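You operate a simulated robot arm through the tools that you are given. There is no shell and no other tool. Be economical: measure what you need, move in short steps, check, and stop when the job is done.

You are at the controls of a simulated robot arm. One attempt, no reset.

Task
Draw a cup of whey from vat 3 and swing it to SEAT.
Fine: wind the cup UP before swinging; leave the teal switch, the grey button and the ribbed cups.

The check looks at the end state, three seconds after you hand in, the way a careful person would. Anything else that was tipped, shoved, dropped, spilled or broken makes it a failure.

Robot
A 7-joint arm with a two-finger parallel gripper, fixed in place. Base frame: the origin is at the foot of the arm, x ahead of it, y to its left, z up. Lengths are in m, angles in rad, forces in N, time in s.
With the tool pointing down near the work surface it reaches from about 0.24 to 0.68 m from the base axis. Its first joint turns from -1.152 to 1.152 rad. Payload 2.4 kg.
Tool frame: the origin (TCP) lies between the finger pads and is the grasp point; the fingertips stand 0.03 m ahead of it; z points along the fingers, y is the line along which they close. The gripper opens to 0.094 m. The fingers are 0.028 m wide and 0.01 m thick; the gripper's body (0.05 by 0.096 m) begins 0.055 m behind the TCP.
Orientation is told as [roll, pitch, yaw] about the base's x, y, z axes, in that order, counted from this pose: with the fingers straight down and closing along the base's y, the tool's x points along the base's -x, its y along +y and its z along -z.

Tools
- The arm moves only by the tool step_arm. Its argument "commands" is a list of rows, each a list of 7 numbers: the turn, a rotation vector about the tool's x, y, z in rad, then the shift along the tool's x, y, z in m, then the opening, from 0 (shut) to 1 (fully open). In form: [[ax, ay, az, x, y, z, claw], ...]. A call has 1 to 8 rows; each row shifts and turns the commanded pose from where the row before left it, along the tool's axes as they then stand. Rows are played at 5 a second. More than 0.05 m and 0.15 rad between two rows, or a gripper value outside its range, and nothing of the call is played. Where a pose cannot be reached the arm comes as near as it can. A force on the tool above 50 N (or 10 N above the force at the start of the call, whichever is more), or a blocked arm, ends the call early, and 0.2 s more pass. The fingers move at their own pace (about 0.153 m/s each) and stop on an object; they squeeze with about 29 N. The grip force told is the motor's: it shows also when the fingers shut on nothing. Time passes only in rows, and 0.2 s behind the last, so rows that do not move let the fingers close. It gives the time, the measured TCP pose, the force on the tool (base axes), the opening and the grip force at its end, in the units of the frame above (readings bear some noise).
- Cameras (640 x 400 px; columns grow to the right, rows downward): "scene" is fixed at [0.0258, 0.4521, 1.4358]; the picture's right is [-0.89, -0.45, 0.00], its down [-0.28, 0.55, -0.79] and it looks along [0.35, -0.71, -0.61] (base axes); focal length 214 px, centre (320, 200). "wrist" rides on the gripper at [-0.037, 0, -0.058] in the tool frame; the picture's right is [0.00, -1.00, 0.00], its down [0.97, 0.00, -0.24] and it looks along [0.24, 0.00, 0.97] (tool axes); focal length 218 px, centre (320, 200). There is no depth. A picture from a camera that has moved, and an enlarged one, comes with that camera's place and axes in the base frame and with its lens. The place of the scene camera against the robot may be out by one fixed shift of up to 0.012 m in any direction.
- camera(camera): a new picture of that camera. No time passes.
- close_up(camera, box): a new picture of the part [left, top, right, bottom] of that camera's present view, enlarged. No time passes.
- finish_job(): hands the job in; it is judged then, once.

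Work in short steps. Places have to be worked out from the pictures, the camera data and where the tool is seen: move nearer, look again, correct. Check each grasp and each placing, and mend what went wrong. You have 120 turns and 76 pictures in all, those below and enlarged ones among them. Open the gripper and draw the arm clear of the work before you hand the job in, unless the task says otherwise; then end with one line.

The tools are called after "Request:" by a JSON object that holds its "api" and its "payload". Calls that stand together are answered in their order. step_arm: Moves the arm, as the interface text tells. Its arguments: {"type":"object","properties":{"commands":{"type":"array","items":{"type":"array","items":{"type":"number"}}}},"required":["commands"]} The other tools are called the same way: camera (camera) takes a picture; close_up (camera, box) takes an enlarged picture of a part of a camera's view; finish_job () hands the job in.

At the start:

```text
time: 0.0
tcp_pos: [0.3245, 0.132, 1.2215]
orientation: [-0.001, 0.001, 0.0]
contact_force: [0.6, 0.4, -0.4]
width: 0.0939
finger_force: 0.0
```

scene: 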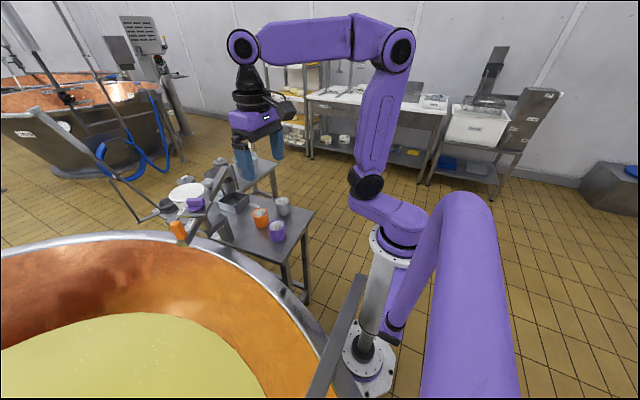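
wrist: 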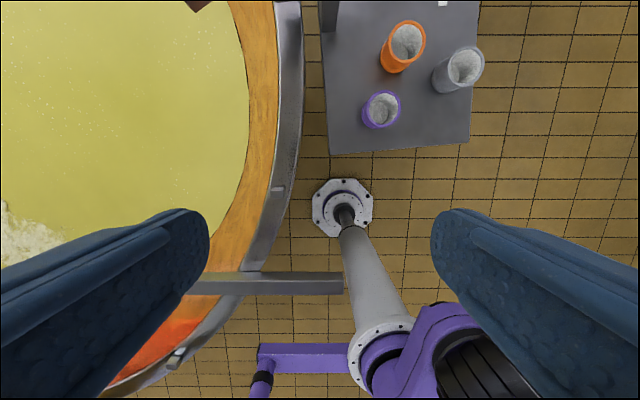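

The pictures show a table with cups and some mechanism beside it. I'll enlarge the scene to see what is there.

Request:
{"api": "close_up", "payload": {"camera": "scene", "box": [140, 140, 340, 265]}}

Request:
{"api": "close_up", "payload": {"camera": "scene", "box": [0, 0, 240, 250]}}

```text
3.20 times, centred on (240, 202) of scene
camera zoom: at [0.0258, 0.4521, 1.4358], right [-0.89, -0.45, 0.0], down [-0.28, 0.55, -0.79], along [0.35, -0.71, -0.61], focal length 686 px, centre (576, 192)
```

zoom: 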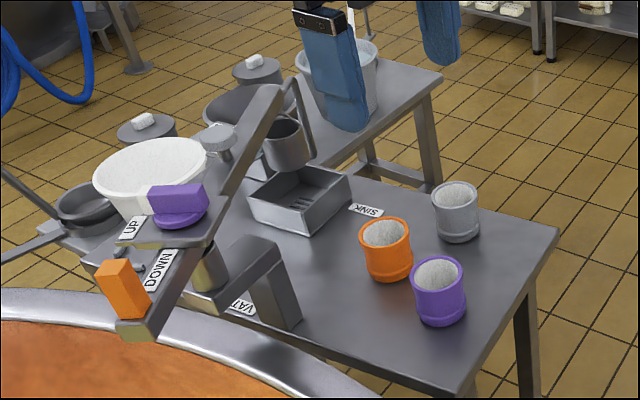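

```text
1.60 times, centred on (120, 125) of scene
camera zoom: at [0.0258, 0.4521, 1.4358], right [-0.89, -0.45, 0.0], down [-0.28, 0.55, -0.79], along [0.35, -0.71, -0.61], focal length 343 px, centre (640, 320)
```

zoom: 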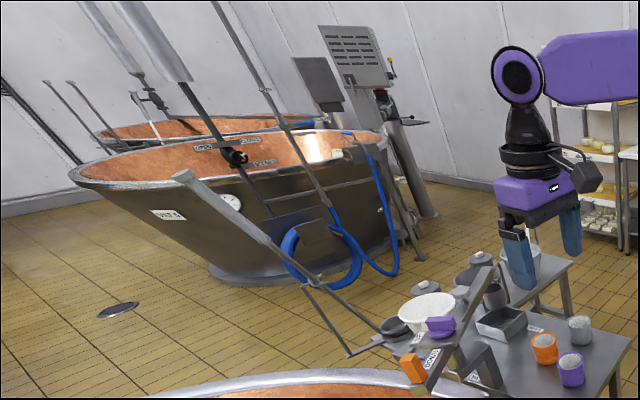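

I need a better look at the work area, so I'll move forward and tilt the wrist camera ahead.

Request:
{"api": "step_arm", "payload": {"commands": [[0, -0.14, 0, 0, -0.03, 0, 1], [0, -0.14, 0, 0, -0.03, 0, 1], [0, -0.14, 0, 0, -0.03, 0, 1], [0, 0, 0, 0, -0.03, 0, 1], [0, 0, 0, 0, 0, 0, 1]]}}

Request:
{"api": "camera", "payload": {"camera": "wrist"}}

Request:
{"api": "camera", "payload": {"camera": "scene"}}

```text
time: 1.2
tcp_pos: [0.3243, 0.0108, 1.2219]
orientation: [-0.001, -0.421, 0.0]
contact_force: [0.2, -0.3, -0.2]
width: 0.0939
finger_force: 0.1
```

```text
71 pictures are left
camera wrist: at [0.3355, 0.0106, 1.2897], right [0.0, -1.0, 0.0], down [-0.98, 0.0, -0.18], along [0.18, 0.0, -0.98], focal length 218 px, centre (320, 200)
```

wrist: 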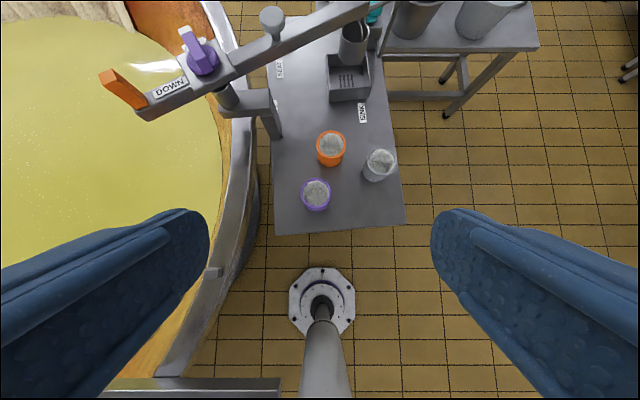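

```text
70 pictures are left
```

scene: 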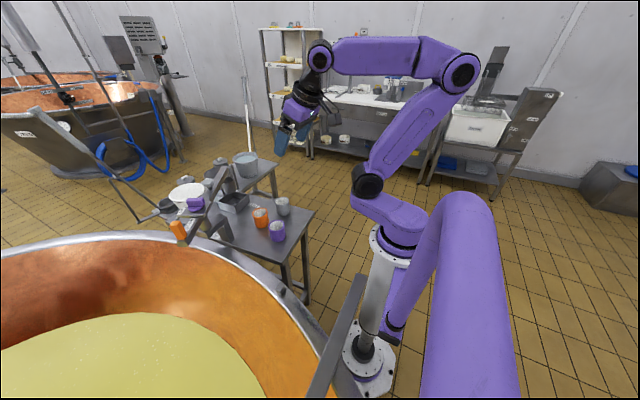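

The crane arm is visible now. I'll tilt a little more and look again.

Request:
{"api": "step_arm", "payload": {"commands": [[0, -0.14, 0, 0, 0.02, 0, 1], [0, -0.14, 0, 0, 0.02, 0, 1], [0, -0.1, 0, 0, 0, 0, 1], [0, 0, 0, 0, 0, 0, 1]]}}

Request:
{"api": "camera", "payload": {"camera": "wrist"}}

Request:
{"api": "close_up", "payload": {"camera": "wrist", "box": [120, 40, 440, 240]}}

```text
time: 2.2
tcp_pos: [0.3238, 0.0508, 1.2216]
orientation: [0.001, -0.8, -0.003]
contact_force: [-0.5, 0.3, 0.0]
width: 0.0939
finger_force: 0.0
```

```text
69 pictures are left
camera wrist: at [0.3088, 0.0519, 1.2881], right [0.0, -1.0, 0.0], down [-0.85, 0.0, -0.53], along [0.53, 0.0, -0.85], focal length 218 px, centre (320, 200)
```

wrist: 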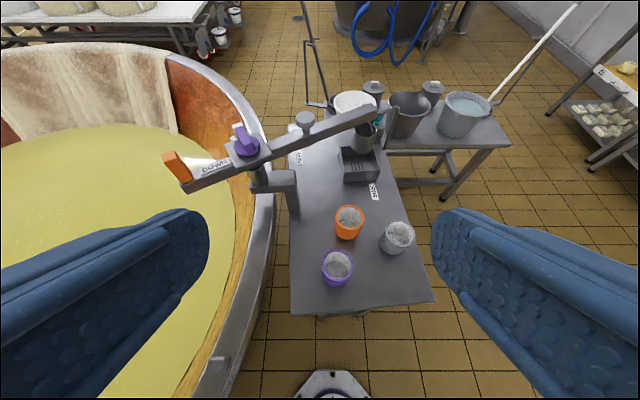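

```text
2.00 times, centred on (280, 140) of wrist
camera zoom: at [0.3088, 0.0519, 1.2881], right [0.0, -1.0, 0.0], down [-0.85, 0.0, -0.53], along [0.53, 0.0, -0.85], focal length 436 px, centre (400, 320)
```

zoom: 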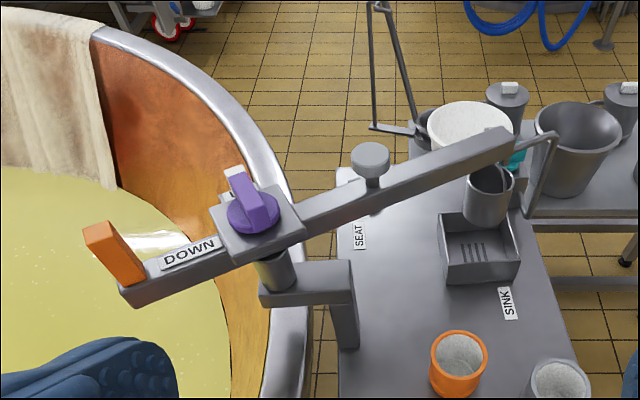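

I'll move closer over the crane to read its labels and see how the purple knob works.

Request:
{"api": "step_arm", "payload": {"commands": [[0, 0.1, 0, -0.03, 0.03, 0, 1], [0, 0.1, 0, -0.03, 0.03, 0, 1], [0, 0.1, 0, -0.03, 0.02, 0, 1], [0, 0, 0, -0.02, 0, 0, 1], [0, 0, 0, 0, 0, 0, 1]]}}

Request:
{"api": "camera", "payload": {"camera": "wrist"}}

Request:
{"api": "close_up", "payload": {"camera": "scene", "box": [150, 170, 250, 250]}}

Request:
{"api": "close_up", "payload": {"camera": "scene", "box": [0, 110, 80, 160]}}

```text
time: 3.4
tcp_pos: [0.4108, 0.1315, 1.2878]
orientation: [0.003, -0.499, 0.0]
contact_force: [0.0, 0.3, -0.3]
width: 0.0941
finger_force: 0.2
```

```text
67 pictures are left
camera wrist: at [0.4161, 0.1315, 1.3566], right [0.0, -1.0, 0.0], down [-0.97, 0.0, -0.25], along [0.25, 0.0, -0.97], focal length 218 px, centre (320, 200)
```

wrist: 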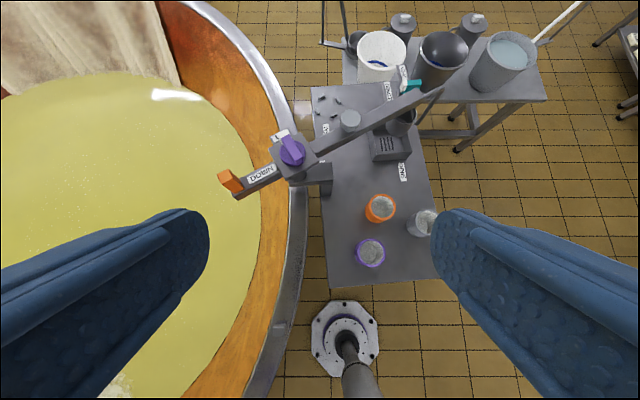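

```text
5.00 times, centred on (200, 210) of scene
camera zoom: at [0.0258, 0.4521, 1.4358], right [-0.89, -0.45, 0.0], down [-0.28, 0.55, -0.79], along [0.35, -0.71, -0.61], focal length 1072 px, centre (920, 150)
```

zoom: 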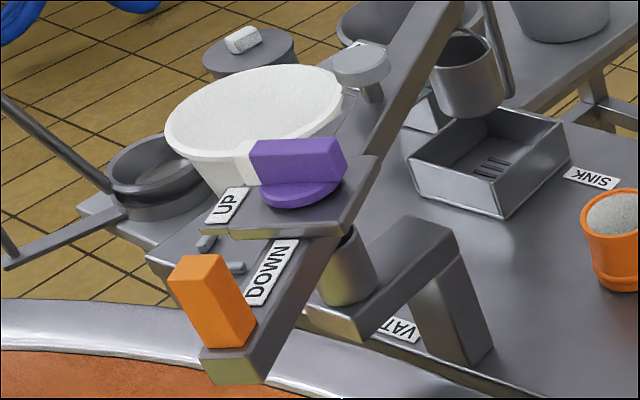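

```text
8.00 times, centred on (40, 135) of scene
camera zoom: at [0.0258, 0.4521, 1.4358], right [-0.89, -0.45, 0.0], down [-0.28, 0.55, -0.79], along [0.35, -0.71, -0.61], focal length 1716 px, centre (2560, 720)
```

zoom: 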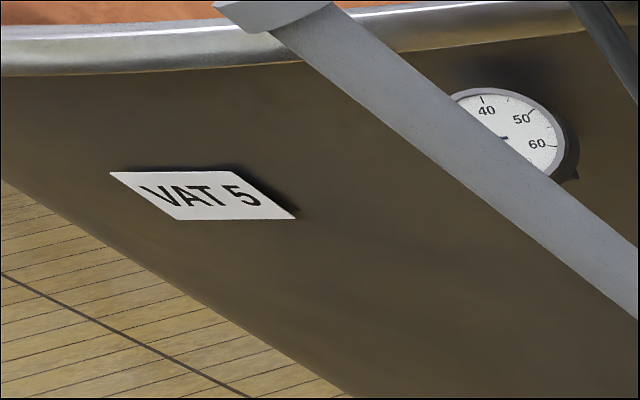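

The purple knob's white tip points to UP, and the orange block is the swing handle on the beam's tail. I'll zoom in on the wrist view for the other labels and the seat.

Request:
{"api": "close_up", "payload": {"camera": "wrist", "box": [290, 60, 450, 160]}}

Request:
{"api": "close_up", "payload": {"camera": "wrist", "box": [210, 120, 370, 220]}}

```text
4.00 times, centred on (370, 110) of wrist
camera zoom: at [0.4161, 0.1315, 1.3566], right [0.0, -1.0, 0.0], down [-0.97, 0.0, -0.25], along [0.25, 0.0, -0.97], focal length 873 px, centre (120, 560)
```

zoom: 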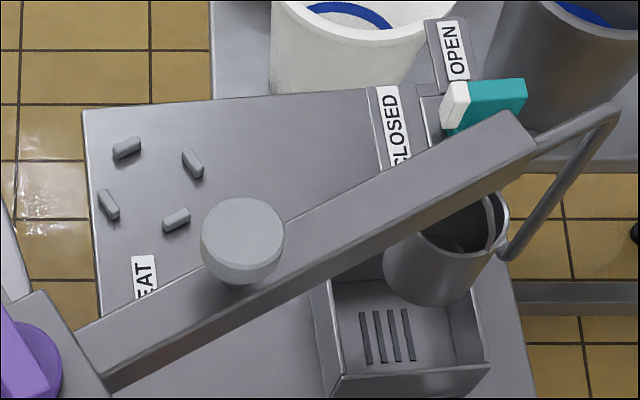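

```text
4.00 times, centred on (290, 170) of wrist
camera zoom: at [0.4161, 0.1315, 1.3566], right [0.0, -1.0, 0.0], down [-0.97, 0.0, -0.25], along [0.25, 0.0, -0.97], focal length 873 px, centre (440, 320)
```

zoom: 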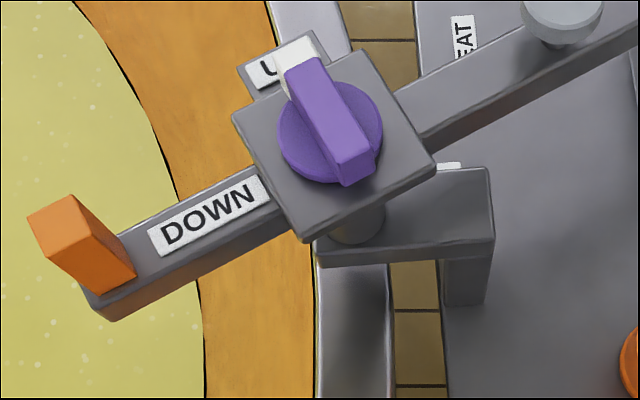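

The handle is at about (0.55, 0.30, 0.98), the pivot and knob at about (0.61, 0.18), and the SEAT pegs at about (0.83, 0.11). I'll level the tool and move to above the handle.

Request:
{"api": "step_arm", "payload": {"commands": [[0, 0.125, 0, 0, 0, 0, 1], [0, 0.125, 0, 0, 0, 0, 1], [0, 0.125, 0, 0, 0, 0, 1], [0, 0.124, 0, 0, 0, 0, 1], [0, 0, 0, -0.03, 0.036, 0, 1], [0, 0, 0, -0.03, 0.036, 0, 1], [0, 0, 0, -0.03, 0.036, 0.01, 1], [0, 0, 0, -0.03, 0.036, 0.01, 1]]}}

Request:
{"api": "step_arm", "payload": {"commands": [[0, 0, 0.1375, -0.01, 0.015, 0.02, 1], [0, 0, 0.1375, 0, 0, 0.02, 1], [0, 0, 0.1375, 0, 0, 0.02, 1], [0, 0, 0.1375, 0, 0, 0.02, 1], [0, 0, 0.1375, 0, 0, 0.02, 1], [0, 0, 0.1375, 0, 0, 0.02, 1], [0, 0, 0.1375, 0, 0, 0, 1], [0, 0, 0.1375, 0, 0, 0, 1]]}}

Request:
{"api": "camera", "payload": {"camera": "wrist"}}

Request:
{"api": "camera", "payload": {"camera": "scene"}}

```text
time: 5.2
tcp_pos: [0.502, 0.2568, 1.2686]
orientation: [-0.001, 0.0, 0.0]
contact_force: [-0.4, 0.4, -0.5]
width: 0.094
finger_force: 0.1
out of reach, approached as far as the arm can: row 8
```

```text
time: 7.0
tcp_pos: [0.5124, 0.2682, 1.1507]
orientation: [-0.001, 0.0, -1.103]
contact_force: [-1.2, 0.6, 0.8]
width: 0.094
finger_force: 0.0
```

```text
62 pictures are left
camera wrist: at [0.5299, 0.2362, 1.2084], right [-0.89, -0.45, 0.0], down [-0.44, 0.87, 0.24], along [-0.11, 0.21, -0.97], focal length 218 px, centre (320, 200)
```

wrist: 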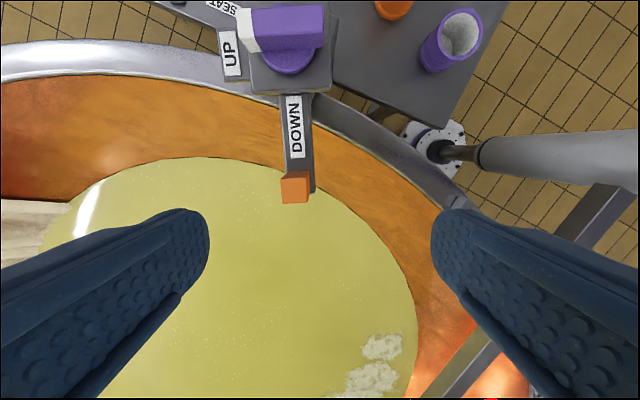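

```text
61 pictures are left
```

scene: 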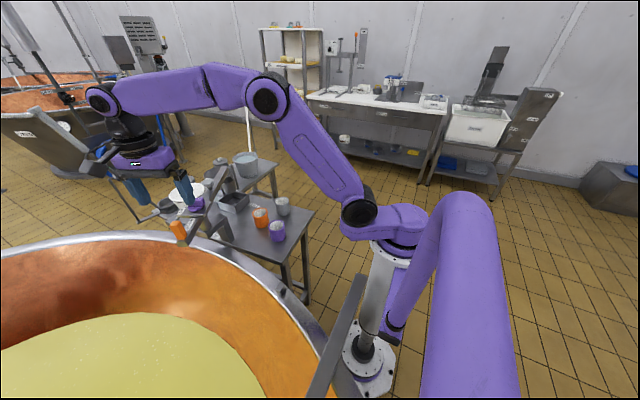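

The handle top triangulates to about (0.534, 0.275, 1.03), and the beam is aligned with the tool. I'll centre on it, go part of the way down and recheck.

Request:
{"api": "step_arm", "payload": {"commands": [[0, 0, 0, -0.0036, 0.0224, 0.02, 1], [0, 0, 0, 0, 0, 0.03, 1], [0, 0, 0, 0, 0, 0.025, 1], [0, 0, 0, 0, 0, 0, 1]]}}

Request:
{"api": "camera", "payload": {"camera": "wrist"}}

Request:
{"api": "close_up", "payload": {"camera": "scene", "box": [110, 150, 250, 250]}}

```text
time: 8.0
tcp_pos: [0.5331, 0.2779, 1.076]
orientation: [0.002, 0.001, -1.102]
contact_force: [-0.1, -0.2, 0.4]
width: 0.094
finger_force: 0.0
```

```text
60 pictures are left
camera wrist: at [0.5499, 0.2449, 1.1335], right [-0.89, -0.45, 0.0], down [-0.44, 0.87, 0.24], along [-0.11, 0.21, -0.97], focal length 218 px, centre (320, 200)
```

wrist: 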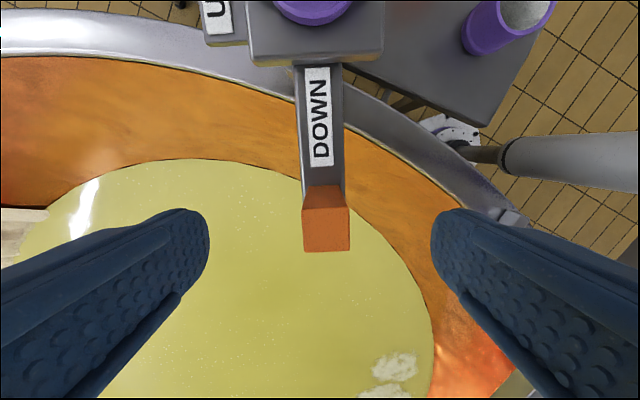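

```text
4.00 times, centred on (180, 200) of scene
camera zoom: at [0.0258, 0.4521, 1.4358], right [-0.89, -0.45, 0.0], down [-0.28, 0.55, -0.79], along [0.35, -0.71, -0.61], focal length 858 px, centre (880, 200)
```

zoom: 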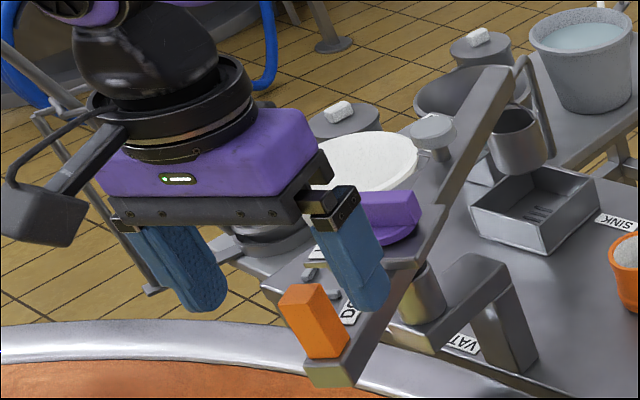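

The block is nearly centred and about 4 cm tall. I'll go down to TCP z ≈ 1.02, which keeps the fingertips above the beam, and close.

Request:
{"api": "step_arm", "payload": {"commands": [[0, 0, 0, 0.0027, -0.003, 0.02, 1], [0, 0, 0, 0, 0, 0.02, 1], [0, 0, 0, 0, 0, 0.015, 1], [0, 0, 0, 0, 0, 0, 1]]}}

Request:
{"api": "step_arm", "payload": {"commands": [[0, 0, 0, 0, 0, 0, 0], [0, 0, 0, 0, 0, 0, 0], [0, 0, 0, 0, 0, 0, 0]]}}

Request:
{"api": "camera", "payload": {"camera": "wrist"}}

Request:
{"api": "close_up", "payload": {"camera": "scene", "box": [110, 150, 250, 250]}}

```text
time: 9.0
tcp_pos: [0.5289, 0.2796, 1.0206]
orientation: [0.001, 0.0, -1.102]
contact_force: [0.1, 0.0, 0.3]
width: 0.094
finger_force: 0.0
```

```text
time: 9.8
tcp_pos: [0.5297, 0.2788, 1.0218]
orientation: [0.0, 0.001, -1.099]
contact_force: [-2.4, -3.6, 0.8]
width: 0.029
finger_force: 45.1
```

```text
58 pictures are left
camera wrist: at [0.5465, 0.2464, 1.0787], right [-0.89, -0.45, 0.0], down [-0.44, 0.86, 0.24], along [-0.11, 0.21, -0.97], focal length 218 px, centre (320, 200)
```

wrist: 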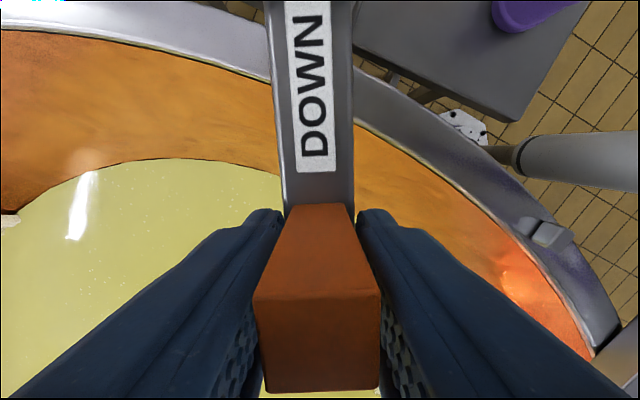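

```text
4.00 times, centred on (180, 200) of scene
camera zoom: at [0.0257, 0.452, 1.4358], right [-0.89, -0.45, 0.0], down [-0.28, 0.55, -0.79], along [0.35, -0.71, -0.61], focal length 858 px, centre (880, 200)
```

zoom: 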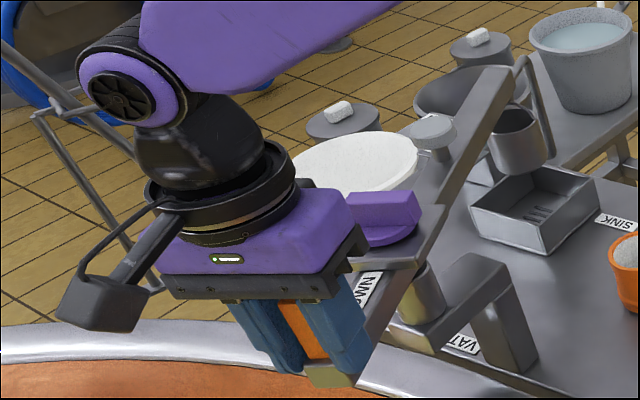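

The handle is gripped. I'll swing counter-clockwise about the pivot with R ≈ 0.117 in a small test arc and watch the forces.

Request:
{"api": "step_arm", "payload": {"commands": [[0, 0, -0.08, -0.0004, -0.0094, 0, 0], [0, 0, -0.08, -0.0004, -0.0094, 0, 0], [0, 0, -0.08, -0.0004, -0.0094, 0, 0], [0, 0, 0, 0, 0, 0, 0]]}}

Request:
{"api": "camera", "payload": {"camera": "wrist"}}

```text
time: 10.8
tcp_pos: [0.5082, 0.2639, 1.0211]
orientation: [0.002, -0.001, -0.856]
contact_force: [11.3, 5.5, 0.4]
width: 0.028
finger_force: 45.1
```

```text
56 pictures are left
camera wrist: at [0.5325, 0.2361, 1.0788], right [-0.76, -0.65, 0.0], down [-0.64, 0.73, 0.24], along [-0.15, 0.18, -0.97], focal length 218 px, centre (320, 200)
```

wrist: 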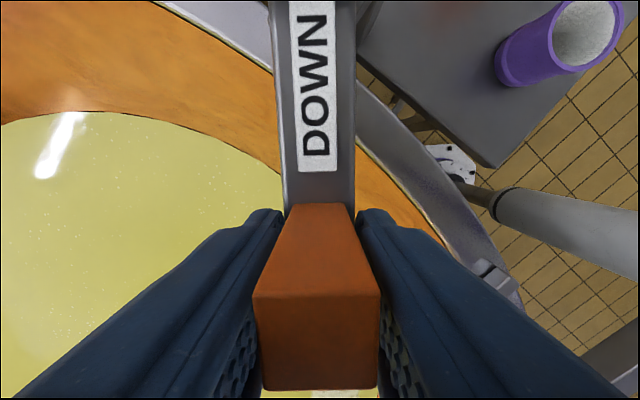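

The beam follows with only about 12 N of friction. I'll continue the arc.

Request:
{"api": "step_arm", "payload": {"commands": [[0, 0, -0.12, -0.0008, -0.0136, 0, 0], [0, 0, -0.12, -0.0008, -0.0136, 0, 0], [0, 0, -0.12, -0.0008, -0.0136, 0, 0], [0, 0, -0.12, -0.0008, -0.0136, 0, 0], [0, 0, -0.12, -0.0008, -0.0136, 0, 0], [0, 0, -0.12, -0.0008, -0.0136, 0, 0], [0, 0, 0, 0, 0, 0, 0]]}}

Request:
{"api": "camera", "payload": {"camera": "scene"}}

Request:
{"api": "camera", "payload": {"camera": "wrist"}}

```text
time: 12.4
tcp_pos: [0.4714, 0.194, 1.0215]
orientation: [0.002, -0.005, -0.139]
contact_force: [22.3, 5.1, -3.1]
width: 0.0273
finger_force: 45.3
```

```text
55 pictures are left
```

scene: 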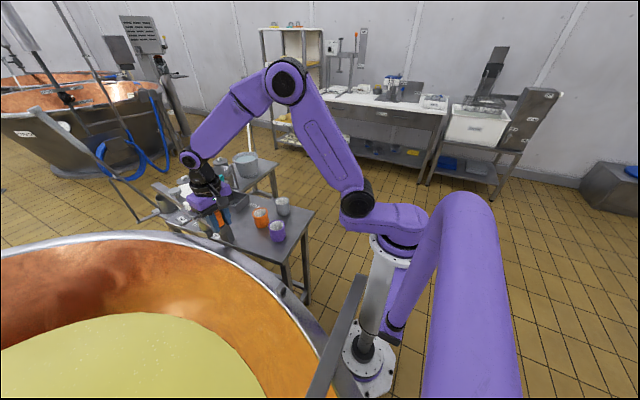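

```text
54 pictures are left
camera wrist: at [0.5076, 0.1881, 1.079], right [-0.14, -0.99, 0.0], down [-0.96, 0.13, 0.24], along [-0.23, 0.03, -0.97], focal length 218 px, centre (320, 200)
```

wrist: 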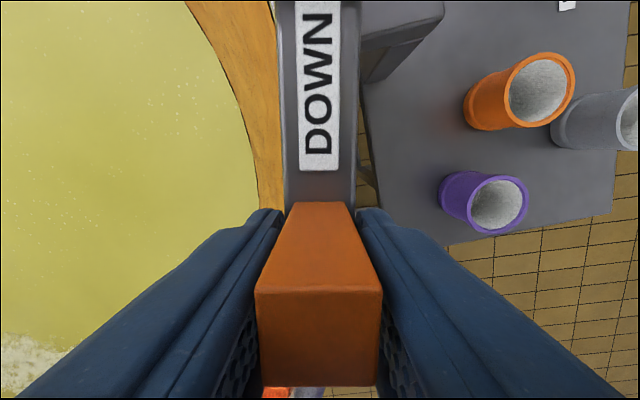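

The radial force shows the arc is slightly wide, so I'll trim inward 3 mm. The refined pivot is about (0.581, 0.178), and I'll go on toward the vat position.

Request:
{"api": "step_arm", "payload": {"commands": [[0, 0, -0.12, -0.0035, -0.0134, 0, 0], [0, 0, -0.12, -0.0012, -0.0134, 0, 0], [0, 0, -0.12, -0.0008, -0.0134, 0, 0], [0, 0, -0.12, -0.0008, -0.0134, 0, 0], [0, 0, -0.12, -0.0008, -0.0134, 0, 0], [0, 0, -0.12, -0.0008, -0.0134, 0, 0], [0, 0, 0, 0, 0, 0, 0]]}}

Request:
{"api": "camera", "payload": {"camera": "wrist"}}

Request:
{"api": "close_up", "payload": {"camera": "scene", "box": [110, 150, 310, 275]}}

```text
time: 14.0
tcp_pos: [0.489, 0.1131, 1.0221]
orientation: [0.002, 0.004, 0.581]
contact_force: [-14.4, -6.7, 19.1]
width: 0.0278
finger_force: 45.1
```

```text
53 pictures are left
camera wrist: at [0.5207, 0.1339, 1.0787], right [0.55, -0.84, 0.0], down [-0.81, -0.53, 0.24], along [-0.2, -0.13, -0.97], focal length 218 px, centre (320, 200)
```

wrist: 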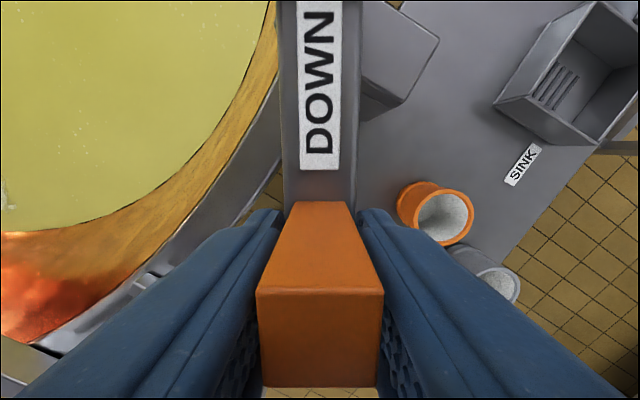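

```text
3.20 times, centred on (210, 212) of scene
camera zoom: at [0.0251, 0.4518, 1.4359], right [-0.89, -0.45, 0.0], down [-0.27, 0.55, -0.79], along [0.35, -0.71, -0.61], focal length 686 px, centre (672, 160)
```

zoom: 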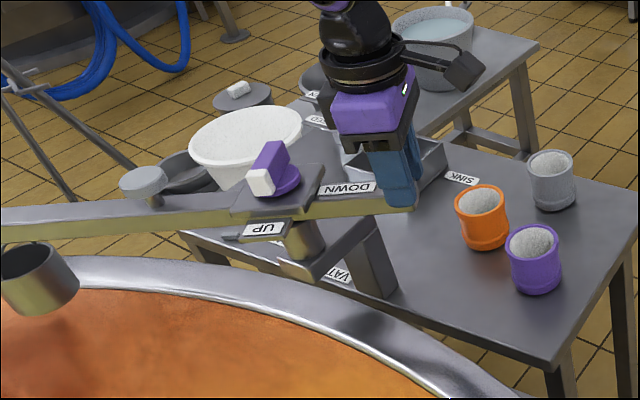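

The cup is now passing the vat rim. I'll ease outward 3 mm and continue.

Request:
{"api": "step_arm", "payload": {"commands": [[0, 0, -0.1, 0.0015, -0.0112, -0.001, 0], [0, 0, -0.1, 0.0005, -0.0112, 0, 0], [0, 0, -0.1, -0.0006, -0.0112, 0, 0], [0, 0, -0.1, -0.0006, -0.0112, 0, 0], [0, 0, -0.1, -0.0006, -0.0112, 0, 0], [0, 0, 0, 0, 0, 0, 0]]}}

Request:
{"api": "camera", "payload": {"camera": "scene"}}

```text
time: 15.4
tcp_pos: [0.527, 0.076, 1.0223]
orientation: [0.0, 0.001, 1.078]
contact_force: [10.6, -6.4, -16.1]
width: 0.0281
finger_force: 45.3
```

```text
51 pictures are left
```

scene: 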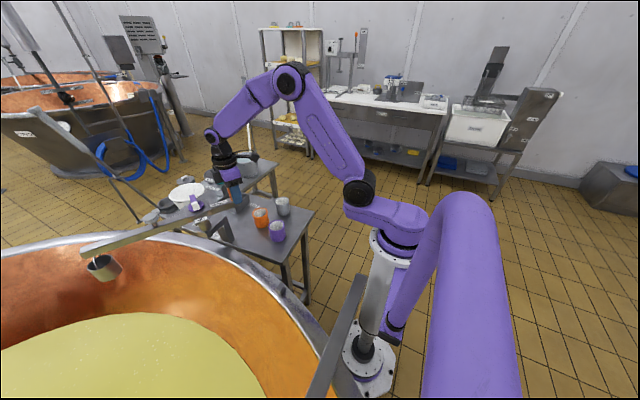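

The cup is over the vat wall at about 62°, so I'll continue toward about 90° so that it is over the whey.

Request:
{"api": "step_arm", "payload": {"commands": [[0, 0, -0.1, -0.0006, -0.0112, -0.0005, 0], [0, 0, -0.1, -0.0006, -0.0112, 0, 0], [0, 0, -0.1, -0.0006, -0.0112, 0, 0], [0, 0, -0.1, -0.0006, -0.0112, 0, 0], [0, 0, 0, 0, 0, 0, 0]]}}

Request:
{"api": "camera", "payload": {"camera": "scene"}}

Request:
{"api": "camera", "payload": {"camera": "wrist"}}

```text
time: 16.6
tcp_pos: [0.5711, 0.0625, 1.0211]
orientation: [0.001, 0.005, 1.479]
contact_force: [3.8, -18.3, -21.2]
width: 0.029
finger_force: 45.3
```

```text
50 pictures are left
```

scene: 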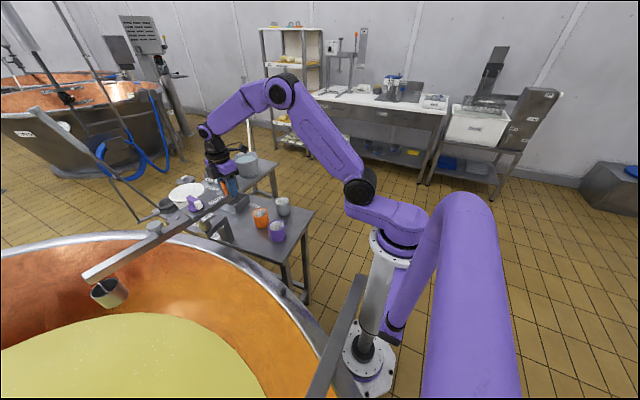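

```text
49 pictures are left
camera wrist: at [0.5746, 0.0983, 1.079], right [1.0, -0.09, 0.0], down [-0.09, -0.97, 0.24], along [-0.02, -0.24, -0.97], focal length 218 px, centre (320, 200)
```

wrist: 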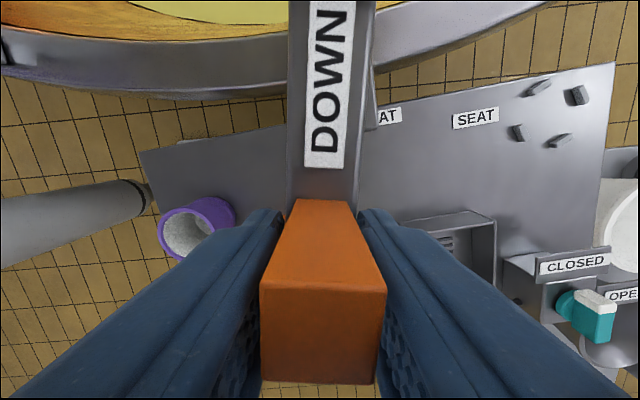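

The tail is at 265° and the cup is over the whey at about (0.60, 0.44). I'll release the handle, lift straight up and check.

Request:
{"api": "step_arm", "payload": {"commands": [[0, 0, 0, 0, 0, 0, 1], [0, 0, 0, 0, 0, 0, 1], [0, 0, 0, 0, 0, -0.03, 1], [0, 0, 0, 0, 0, -0.04, 1], [0, 0, 0, 0, 0, -0.04, 1], [0, 0, 0, 0, 0, 0, 1]]}}

Request:
{"api": "step_arm", "payload": {"commands": [[0, 0, 0.14, -0.02, 0, 0, 1], [0, 0, 0.14, 0, 0, 0, 1], [0, 0, 0.14, 0, 0, 0, 1], [0, 0, 0.14, 0, 0, 0, 1], [0, 0, 0.14, 0, 0, 0, 1], [0, 0, 0.14, 0, 0, 0, 1], [0, 0, 0.14, 0, 0, 0, 1], [0, 0, 0.14, 0, 0, 0, 1]]}}

Request:
{"api": "camera", "payload": {"camera": "wrist"}}

```text
time: 18.0
tcp_pos: [0.5696, 0.0634, 1.133]
orientation: [-0.003, 0.0, 1.48]
contact_force: [1.0, -1.1, -0.4]
width: 0.094
finger_force: 0.0
```

```text
time: 19.8
tcp_pos: [0.5727, 0.084, 1.1322]
orientation: [-0.001, 0.001, 0.358]
contact_force: [-0.8, 0.0, -1.0]
width: 0.0939
finger_force: 0.1
```

```text
48 pictures are left
camera wrist: at [0.6076, 0.0966, 1.1902], right [0.35, -0.94, 0.0], down [-0.91, -0.34, 0.24], along [-0.22, -0.08, -0.97], focal length 218 px, centre (320, 200)
```

wrist: 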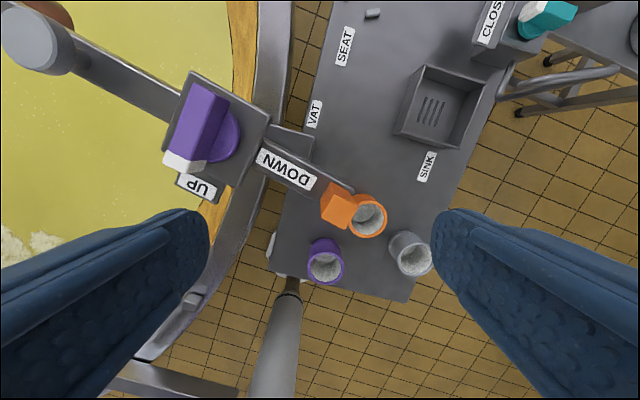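

The handle was released cleanly and the beam stayed put. The knob's white tip still points to UP, so I'll position above the knob with yaw about −0.09.

Request:
{"api": "step_arm", "payload": {"commands": [[0, 0, 0.15, 0, 0, 0, 1], [0, 0, 0.15, 0, 0, 0, 1], [0, 0, 0.15, 0, 0, 0, 1], [0, 0, 0, 0, 0.048, 0, 1], [0, 0, 0, 0, 0.047, 0, 1], [0, 0, 0, 0, 0, 0, 1]]}}

Request:
{"api": "camera", "payload": {"camera": "wrist"}}

```text
time: 21.2
tcp_pos: [0.5792, 0.1794, 1.1304]
orientation: [-0.001, -0.002, -0.091]
contact_force: [0.3, -0.7, 0.4]
width: 0.0938
finger_force: 0.1
```

```text
47 pictures are left
camera wrist: at [0.6172, 0.1756, 1.1886], right [-0.09, -1.0, 0.0], down [-0.97, 0.09, 0.24], along [-0.24, 0.02, -0.97], focal length 218 px, centre (320, 200)
```

wrist: 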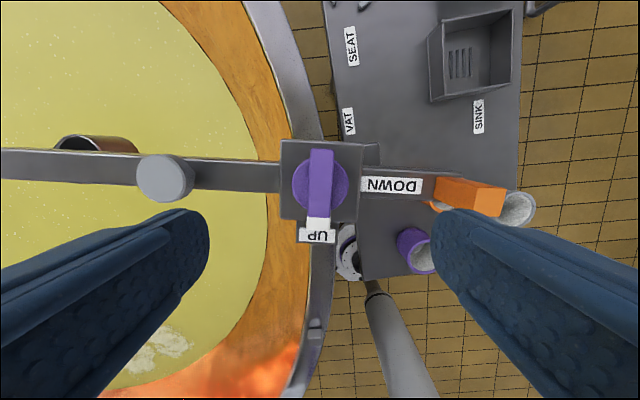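

The bar is centred and aligned. I'll shift 6 mm forward and lower toward it.

Request:
{"api": "step_arm", "payload": {"commands": [[0, 0, 0, -0.006, -0.0005, 0.03, 1], [0, 0, 0, 0, 0, 0.03, 1], [0, 0, 0, 0, 0, 0.02, 1], [0, 0, 0, 0, 0, 0, 1]]}}

Request:
{"api": "camera", "payload": {"camera": "wrist"}}

Request:
{"api": "close_up", "payload": {"camera": "scene", "box": [70, 150, 270, 310]}}

```text
time: 22.2
tcp_pos: [0.5888, 0.1786, 1.0522]
orientation: [0.001, -0.001, -0.09]
contact_force: [-0.6, 0.7, -0.6]
width: 0.0938
finger_force: 0.0
```

```text
46 pictures are left
camera wrist: at [0.6259, 0.1747, 1.1094], right [-0.09, -1.0, 0.0], down [-0.97, 0.09, 0.24], along [-0.24, 0.02, -0.97], focal length 218 px, centre (320, 200)
```

wrist: 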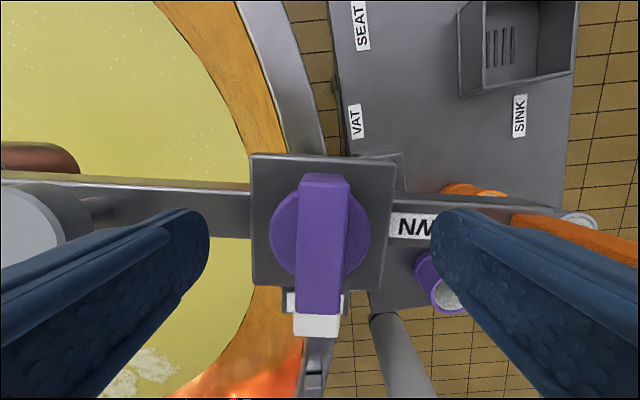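

```text
2.50 times, centred on (170, 230) of scene
camera zoom: at [0.0258, 0.4521, 1.4358], right [-0.89, -0.45, 0.0], down [-0.28, 0.55, -0.79], along [0.35, -0.71, -0.61], focal length 536 px, centre (695, 125)
```

zoom: 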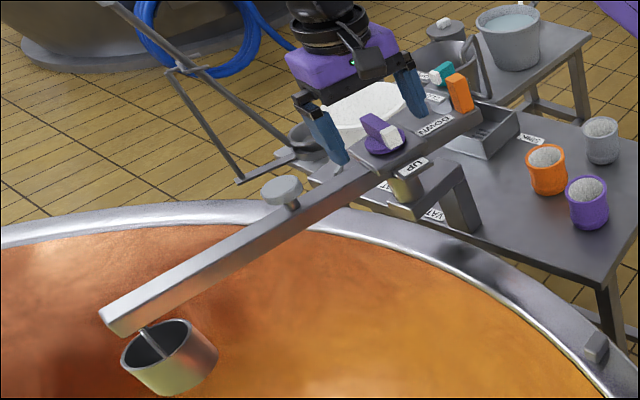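

The tips are just beside the bar. I'll lower another 9 mm and close on it.

Request:
{"api": "step_arm", "payload": {"commands": [[0, 0, 0, 0.003, 0, 0.009, 1], [0, 0, 0, 0, 0, 0, 1], [0, 0, 0, 0, 0, 0, 0], [0, 0, 0, 0, 0, 0, 0], [0, 0, 0, 0, 0, 0, 0]]}}

Request:
{"api": "camera", "payload": {"camera": "wrist"}}

Request:
{"api": "close_up", "payload": {"camera": "scene", "box": [150, 150, 250, 230]}}

```text
time: 23.4
tcp_pos: [0.585, 0.1783, 1.0428]
orientation: [0.0, -0.002, -0.088]
contact_force: [1.4, 5.2, -4.2]
width: 0.0429
finger_force: 44.5
```

```text
44 pictures are left
camera wrist: at [0.6226, 0.175, 1.1002], right [-0.09, -1.0, 0.0], down [-0.97, 0.09, 0.24], along [-0.24, 0.02, -0.97], focal length 218 px, centre (320, 200)
```

wrist: 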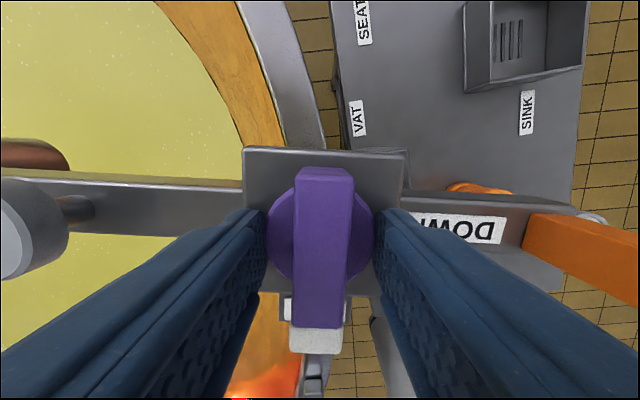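

```text
5.00 times, centred on (200, 190) of scene
camera zoom: at [0.0259, 0.4523, 1.4357], right [-0.89, -0.45, 0.0], down [-0.28, 0.55, -0.79], along [0.35, -0.71, -0.61], focal length 1072 px, centre (920, 250)
```

zoom: 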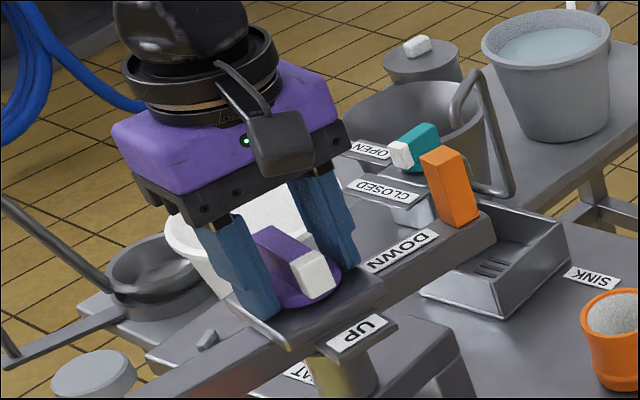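

The fingers closed on the round disc (0.043 m), not the bar. I'll open slightly, rise 1.2 cm and regrip on the bar.

Request:
{"api": "step_arm", "payload": {"commands": [[0, 0, 0, 0, 0, 0, 0.7], [0, 0, 0, 0, 0, -0.012, 0.7], [0, 0, 0, 0, 0, 0, 0.7], [0, 0, 0, 0, 0, 0, 0], [0, 0, 0, 0, 0, 0, 0], [0, 0, 0, 0, 0, 0, 0]]}}

Request:
{"api": "close_up", "payload": {"camera": "scene", "box": [150, 150, 250, 230]}}

```text
time: 24.8
tcp_pos: [0.5845, 0.1788, 1.0553]
orientation: [-0.001, -0.004, -0.089]
contact_force: [0.4, 3.7, 1.2]
width: 0.0155
finger_force: 45.1
```

```text
5.00 times, centred on (200, 190) of scene
camera zoom: at [0.0258, 0.4522, 1.4357], right [-0.89, -0.45, 0.0], down [-0.28, 0.55, -0.79], along [0.35, -0.71, -0.61], focal length 1072 px, centre (920, 250)
```

zoom: 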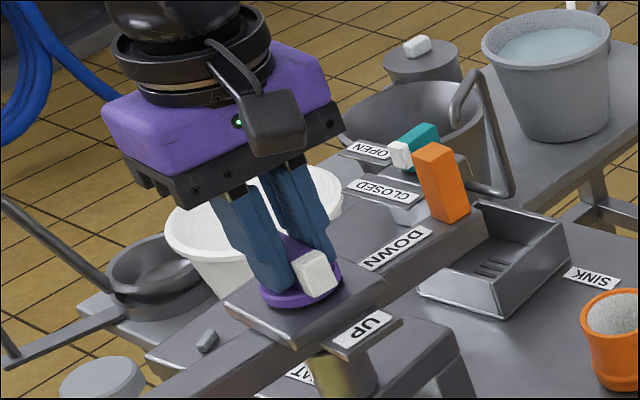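

The bar is now gripped at 0.0155 m. I'll turn it counter-clockwise toward DOWN in two steps and watch for reaction or beam drift.

Request:
{"api": "step_arm", "payload": {"commands": [[0, 0, -0.14, 0, 0, 0, 0], [0, 0, -0.14, 0, 0, 0, 0], [0, 0, -0.14, 0, 0, 0, 0], [0, 0, -0.14, 0, 0, 0, 0], [0, 0, -0.14, 0, 0, 0, 0], [0, 0, 0, 0, 0, 0, 0]]}}

Request:
{"api": "camera", "payload": {"camera": "scene"}}

Request:
{"api": "camera", "payload": {"camera": "wrist"}}

```text
time: 26.2
tcp_pos: [0.5849, 0.1789, 1.0542]
orientation: [0.0, -0.002, 0.602]
contact_force: [3.6, 8.9, -5.0]
width: 0.0332
finger_force: 44.9
```

```text
41 pictures are left
```

scene: 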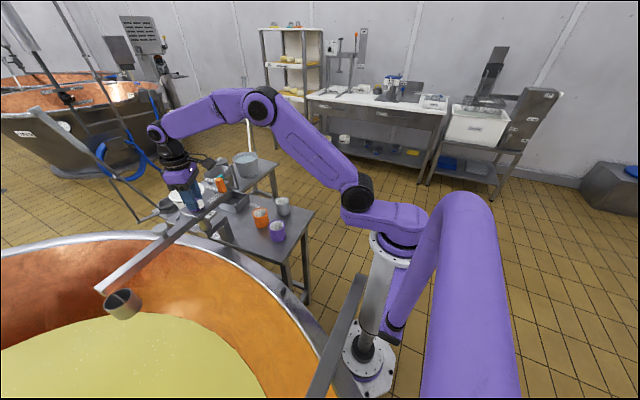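

```text
40 pictures are left
camera wrist: at [0.6147, 0.1987, 1.1126], right [0.57, -0.82, 0.0], down [-0.8, -0.55, 0.24], along [-0.2, -0.14, -0.97], focal length 218 px, centre (320, 200)
```

wrist: 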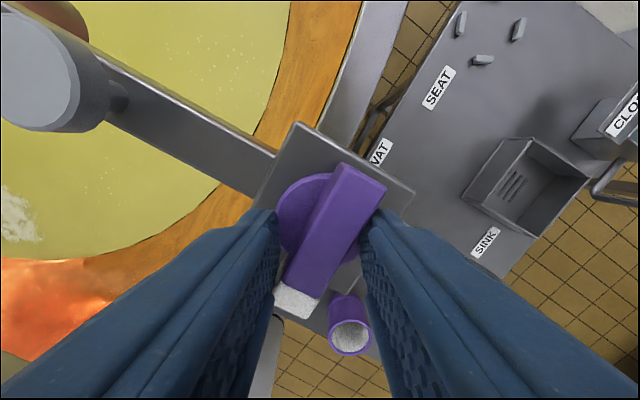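

The fingers slipped round the bar and the beam crept about 10° instead. I'll release, lift and look at what moved.

Request:
{"api": "step_arm", "payload": {"commands": [[0, 0, 0, 0, 0, 0, 1], [0, 0, 0, 0, 0, 0, 1], [0, 0, 0, 0, 0, -0.04, 1], [0, 0, 0, 0, 0, -0.04, 1], [0, 0, 0, 0, 0, 0, 1]]}}

Request:
{"api": "camera", "payload": {"camera": "wrist"}}

Request:
{"api": "close_up", "payload": {"camera": "scene", "box": [70, 150, 270, 310]}}

```text
time: 27.4
tcp_pos: [0.5823, 0.1789, 1.1365]
orientation: [0.0, 0.0, 0.611]
contact_force: [-0.1, 0.0, -0.4]
width: 0.0939
finger_force: 0.2
```

```text
39 pictures are left
camera wrist: at [0.6132, 0.1992, 1.1928], right [0.57, -0.82, 0.0], down [-0.8, -0.56, 0.24], along [-0.2, -0.14, -0.97], focal length 218 px, centre (320, 200)
```

wrist: 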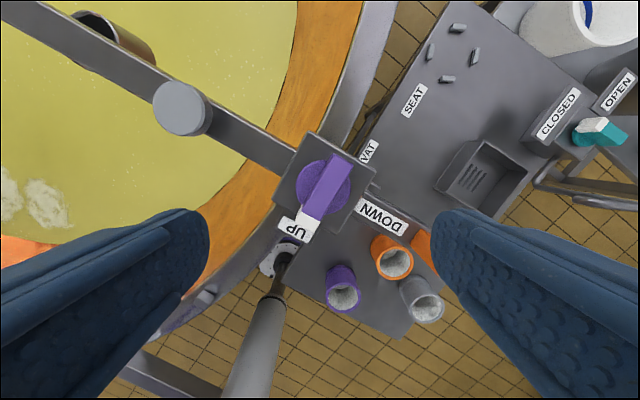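

```text
2.50 times, centred on (170, 230) of scene
camera zoom: at [0.0258, 0.4521, 1.4358], right [-0.89, -0.45, 0.0], down [-0.28, 0.55, -0.79], along [0.35, -0.71, -0.61], focal length 536 px, centre (695, 125)
```

zoom: 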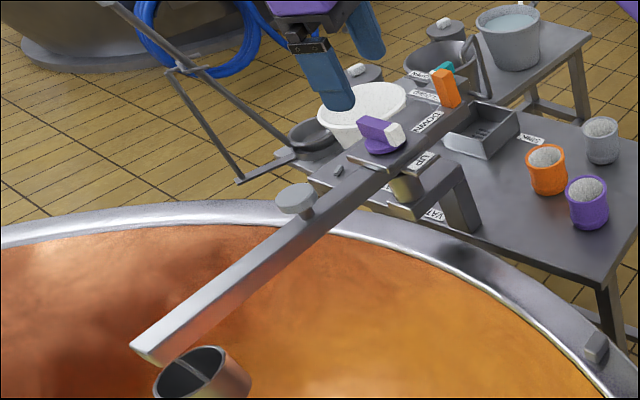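

The knob didn't turn relative to its plate (bar still about 181°, beam now about 93°); my turn was probably too fast. I'll regrip the bar squarely at yaw ≈ 0.02.

Request:
{"api": "step_arm", "payload": {"commands": [[0, 0, 0.148, 0, 0, 0, 1], [0, 0, 0.148, 0, 0, 0, 1], [0, 0, 0.148, 0, 0, 0, 1], [0, 0, 0.147, 0, 0, 0, 1], [0, 0, 0, -0.002, 0, 0.04, 1], [0, 0, 0, 0, 0, 0.043, 1], [0, 0, 0, 0, 0, 0, 1]]}}

Request:
{"api": "step_arm", "payload": {"commands": [[0, 0, 0, 0, 0, 0, 0], [0, 0, 0, 0, 0, 0, 0], [0, 0, 0, 0, 0, 0, 0]]}}

Request:
{"api": "camera", "payload": {"camera": "wrist"}}

```text
time: 29.0
tcp_pos: [0.5842, 0.1778, 1.0511]
orientation: [0.001, -0.001, 0.018]
contact_force: [0.1, -0.3, 0.6]
width: 0.0939
finger_force: 0.1
```

```text
time: 29.8
tcp_pos: [0.5837, 0.1787, 1.0519]
orientation: [0.001, -0.001, 0.018]
contact_force: [-1.1, -0.2, -4.2]
width: 0.0431
finger_force: 44.8
```

```text
37 pictures are left
camera wrist: at [0.6218, 0.1788, 1.1095], right [0.02, -1.0, 0.0], down [-0.97, -0.02, 0.24], along [-0.24, 0.0, -0.97], focal length 218 px, centre (320, 200)
```

wrist: 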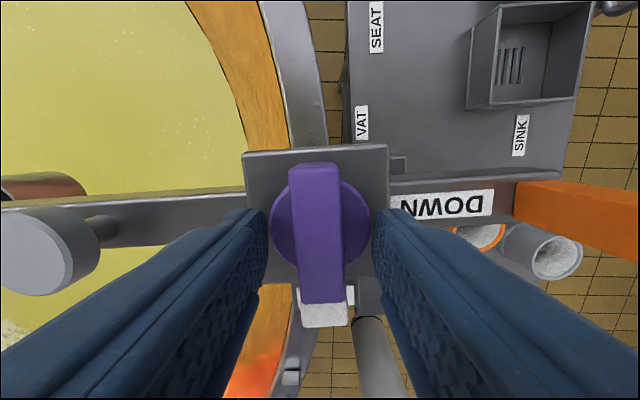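

The tips are at the disc's level again, so the disc top is at about 1.023. I'll reopen, rise 4 mm and regrip the bar.

Request:
{"api": "step_arm", "payload": {"commands": [[0, 0, 0, 0, 0, 0, 0.7], [0, 0, 0, 0, 0, -0.0045, 0.7], [0, 0, 0, 0, 0, 0, 0.7], [0, 0, 0, 0, 0, 0, 0], [0, 0, 0, 0, 0, 0, 0], [0, 0, 0, 0, 0, 0, 0]]}}

Request:
{"api": "step_arm", "payload": {"commands": [[0, 0, -0.03, 0, 0, 0, 0], [0, 0, -0.03, 0, 0, 0, 0], [0, 0, -0.03, 0, 0, 0, 0], [0, 0, -0.03, 0, 0, 0, 0], [0, 0, -0.03, 0, 0, 0, 0], [0, 0, -0.03, 0, 0, 0, 0], [0, 0, 0, 0, 0, 0, 0], [0, 0, 0, 0, 0, 0, 0]]}}

Request:
{"api": "camera", "payload": {"camera": "wrist"}}

```text
time: 31.2
tcp_pos: [0.5843, 0.1787, 1.0573]
orientation: [0.002, -0.002, 0.019]
contact_force: [0.6, -0.3, 1.3]
width: 0.0159
finger_force: 45.5
```

```text
time: 33.0
tcp_pos: [0.5851, 0.1775, 1.0571]
orientation: [0.002, -0.002, 0.201]
contact_force: [-7.5, 3.8, 7.8]
width: 0.0187
finger_force: 45.1
```

```text
36 pictures are left
camera wrist: at [0.622, 0.1853, 1.1144], right [0.2, -0.98, 0.0], down [-0.95, -0.19, 0.24], along [-0.24, -0.05, -0.97], focal length 218 px, centre (320, 200)
```

wrist: 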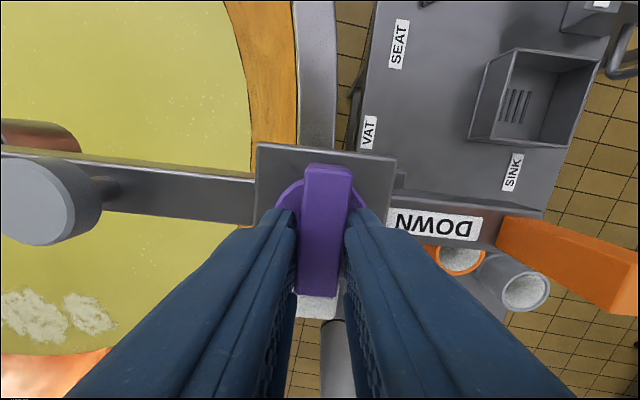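

The fingers twist against the bar, which moves slowly if at all. I'll hold this torque for a while to see whether the bar is damped and creeps round.

Request:
{"api": "step_arm", "payload": {"commands": [[0, 0, 0, 0, 0, 0, 0], [0, 0, 0, 0, 0, 0, 0], [0, 0, 0, 0, 0, 0, 0], [0, 0, 0, 0, 0, 0, 0], [0, 0, 0, 0, 0, 0, 0], [0, 0, 0, 0, 0, 0, 0], [0, 0, 0, 0, 0, 0, 0], [0, 0, 0, 0, 0, 0, 0]]}}

Request:
{"api": "camera", "payload": {"camera": "wrist"}}

```text
time: 34.8
tcp_pos: [0.5844, 0.179, 1.0568]
orientation: [0.001, 0.001, 0.199]
contact_force: [-10.6, 6.1, 5.3]
width: 0.0187
finger_force: 45.2
```

```text
35 pictures are left
camera wrist: at [0.622, 0.1853, 1.1144], right [0.2, -0.98, 0.0], down [-0.95, -0.19, 0.24], along [-0.23, -0.05, -0.97], focal length 218 px, centre (320, 200)
```

wrist: 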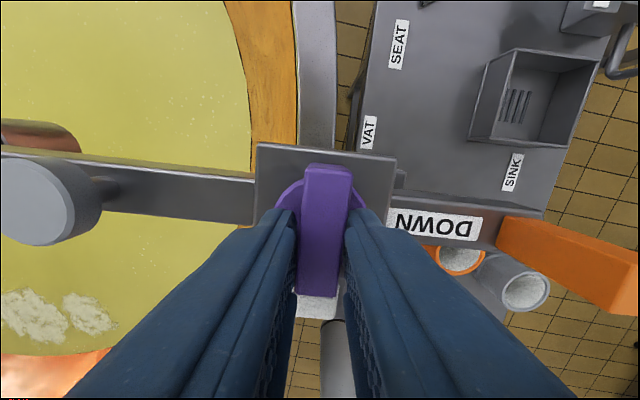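

There's no creep, so the knob resists and the beam yields with it. I'll check whether the beam has an end stop at the vat side by taking the handle again: release, lift and turn to the tail.

Request:
{"api": "step_arm", "payload": {"commands": [[0, 0, 0, 0, 0, 0, 1], [0, 0, 0, 0, 0, 0, 1], [0, 0, 0, 0, 0, -0.04, 1], [0, 0, 0, 0, 0, -0.035, 1], [0, 0, -0.14, 0, 0, 0, 1], [0, 0, -0.14, 0, 0, 0, 1], [0, 0, -0.14, 0, 0, 0, 1], [0, 0, -0.14, 0, 0, 0, 1]]}}

Request:
{"api": "step_arm", "payload": {"commands": [[0, 0, -0.14, 0, 0, 0, 1], [0, 0, -0.14, 0, 0, 0, 1], [0, 0, -0.14, 0, 0, 0, 1], [0, 0, -0.14, 0, 0, 0, 1], [0, 0, -0.14, 0, 0, 0, 1], [0, 0, -0.14, 0, 0, 0, 1], [0, 0, -0.06, 0.045, 0, 0, 1], [0, 0, 0, 0.045, 0, 0, 1]]}}

Request:
{"api": "camera", "payload": {"camera": "wrist"}}

```text
time: 36.6
tcp_pos: [0.5843, 0.1765, 1.1318]
orientation: [-0.002, 0.0, 0.762]
contact_force: [0.1, 0.1, 0.2]
width: 0.094
finger_force: 0.0
```

```text
time: 38.4
tcp_pos: [0.59, 0.0893, 1.1309]
orientation: [-0.001, 0.002, 1.662]
contact_force: [0.0, -0.1, -0.9]
width: 0.0941
finger_force: 0.1
```

```text
34 pictures are left
camera wrist: at [0.5877, 0.1255, 1.1899], right [1.0, 0.09, 0.0], down [0.09, -0.97, 0.24], along [0.02, -0.24, -0.97], focal length 218 px, centre (320, 200)
```

wrist: 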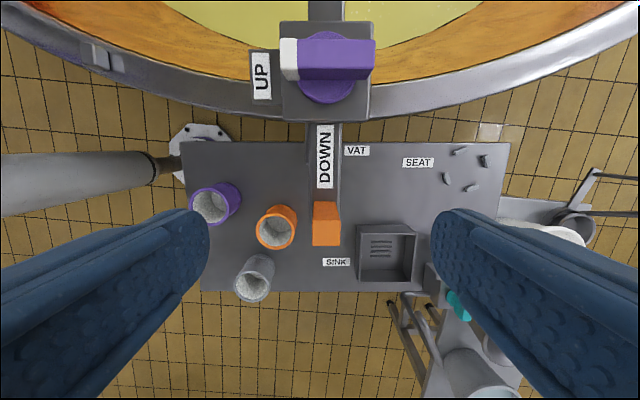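

The bar is still exactly perpendicular to the beam, and the tail is at about 275°. I'll grip the handle again.

Request:
{"api": "step_arm", "payload": {"commands": [[0, 0, 0, 0.025, -0.003, 0.02, 1], [0, 0, 0, 0, 0, 0.045, 1], [0, 0, 0, 0, 0, 0.043, 1], [0, 0, 0, 0, 0, 0, 1], [0, 0, 0, 0, 0, 0, 0], [0, 0, 0, 0, 0, 0, 0], [0, 0, 0, 0, 0, 0, 0]]}}

Request:
{"api": "step_arm", "payload": {"commands": [[0, 0, -0.06, -0.0002, -0.0067, 0, 0], [0, 0, -0.06, -0.0002, -0.0067, 0, 0], [0, 0, -0.06, -0.0002, -0.0067, 0, 0], [0, 0, 0, 0, 0, 0, 0]]}}

Request:
{"api": "camera", "payload": {"camera": "wrist"}}

```text
time: 40.0
tcp_pos: [0.5968, 0.0645, 1.0236]
orientation: [0.0, 0.001, 1.657]
contact_force: [1.1, -0.2, -4.2]
width: 0.0276
finger_force: 45.0
```

```text
time: 40.5
tcp_pos: [0.5978, 0.0652, 1.0233]
orientation: [0.031, -0.003, 1.744]
contact_force: [-11.7, 1.5, 11.6]
width: 0.0298
finger_force: 45.1
stopped in row 2: the force on the tool passed its limit (the readings are from after the stop); the commanded pose is now the measured one
```

```text
33 pictures are left
camera wrist: at [0.5942, 0.1019, 1.08], right [0.98, 0.17, -0.03], down [0.17, -0.96, 0.24], along [0.01, -0.24, -0.97], focal length 218 px, centre (320, 200)
```

wrist: 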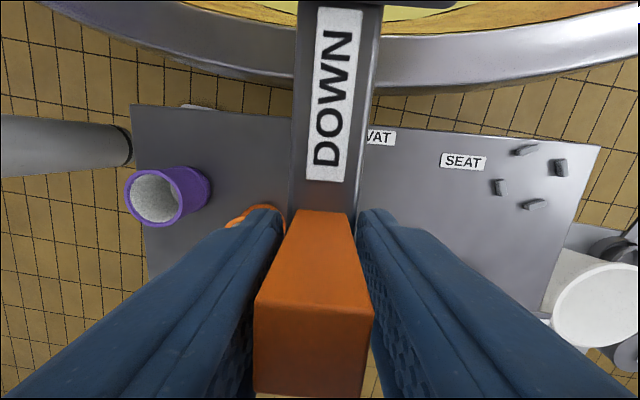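

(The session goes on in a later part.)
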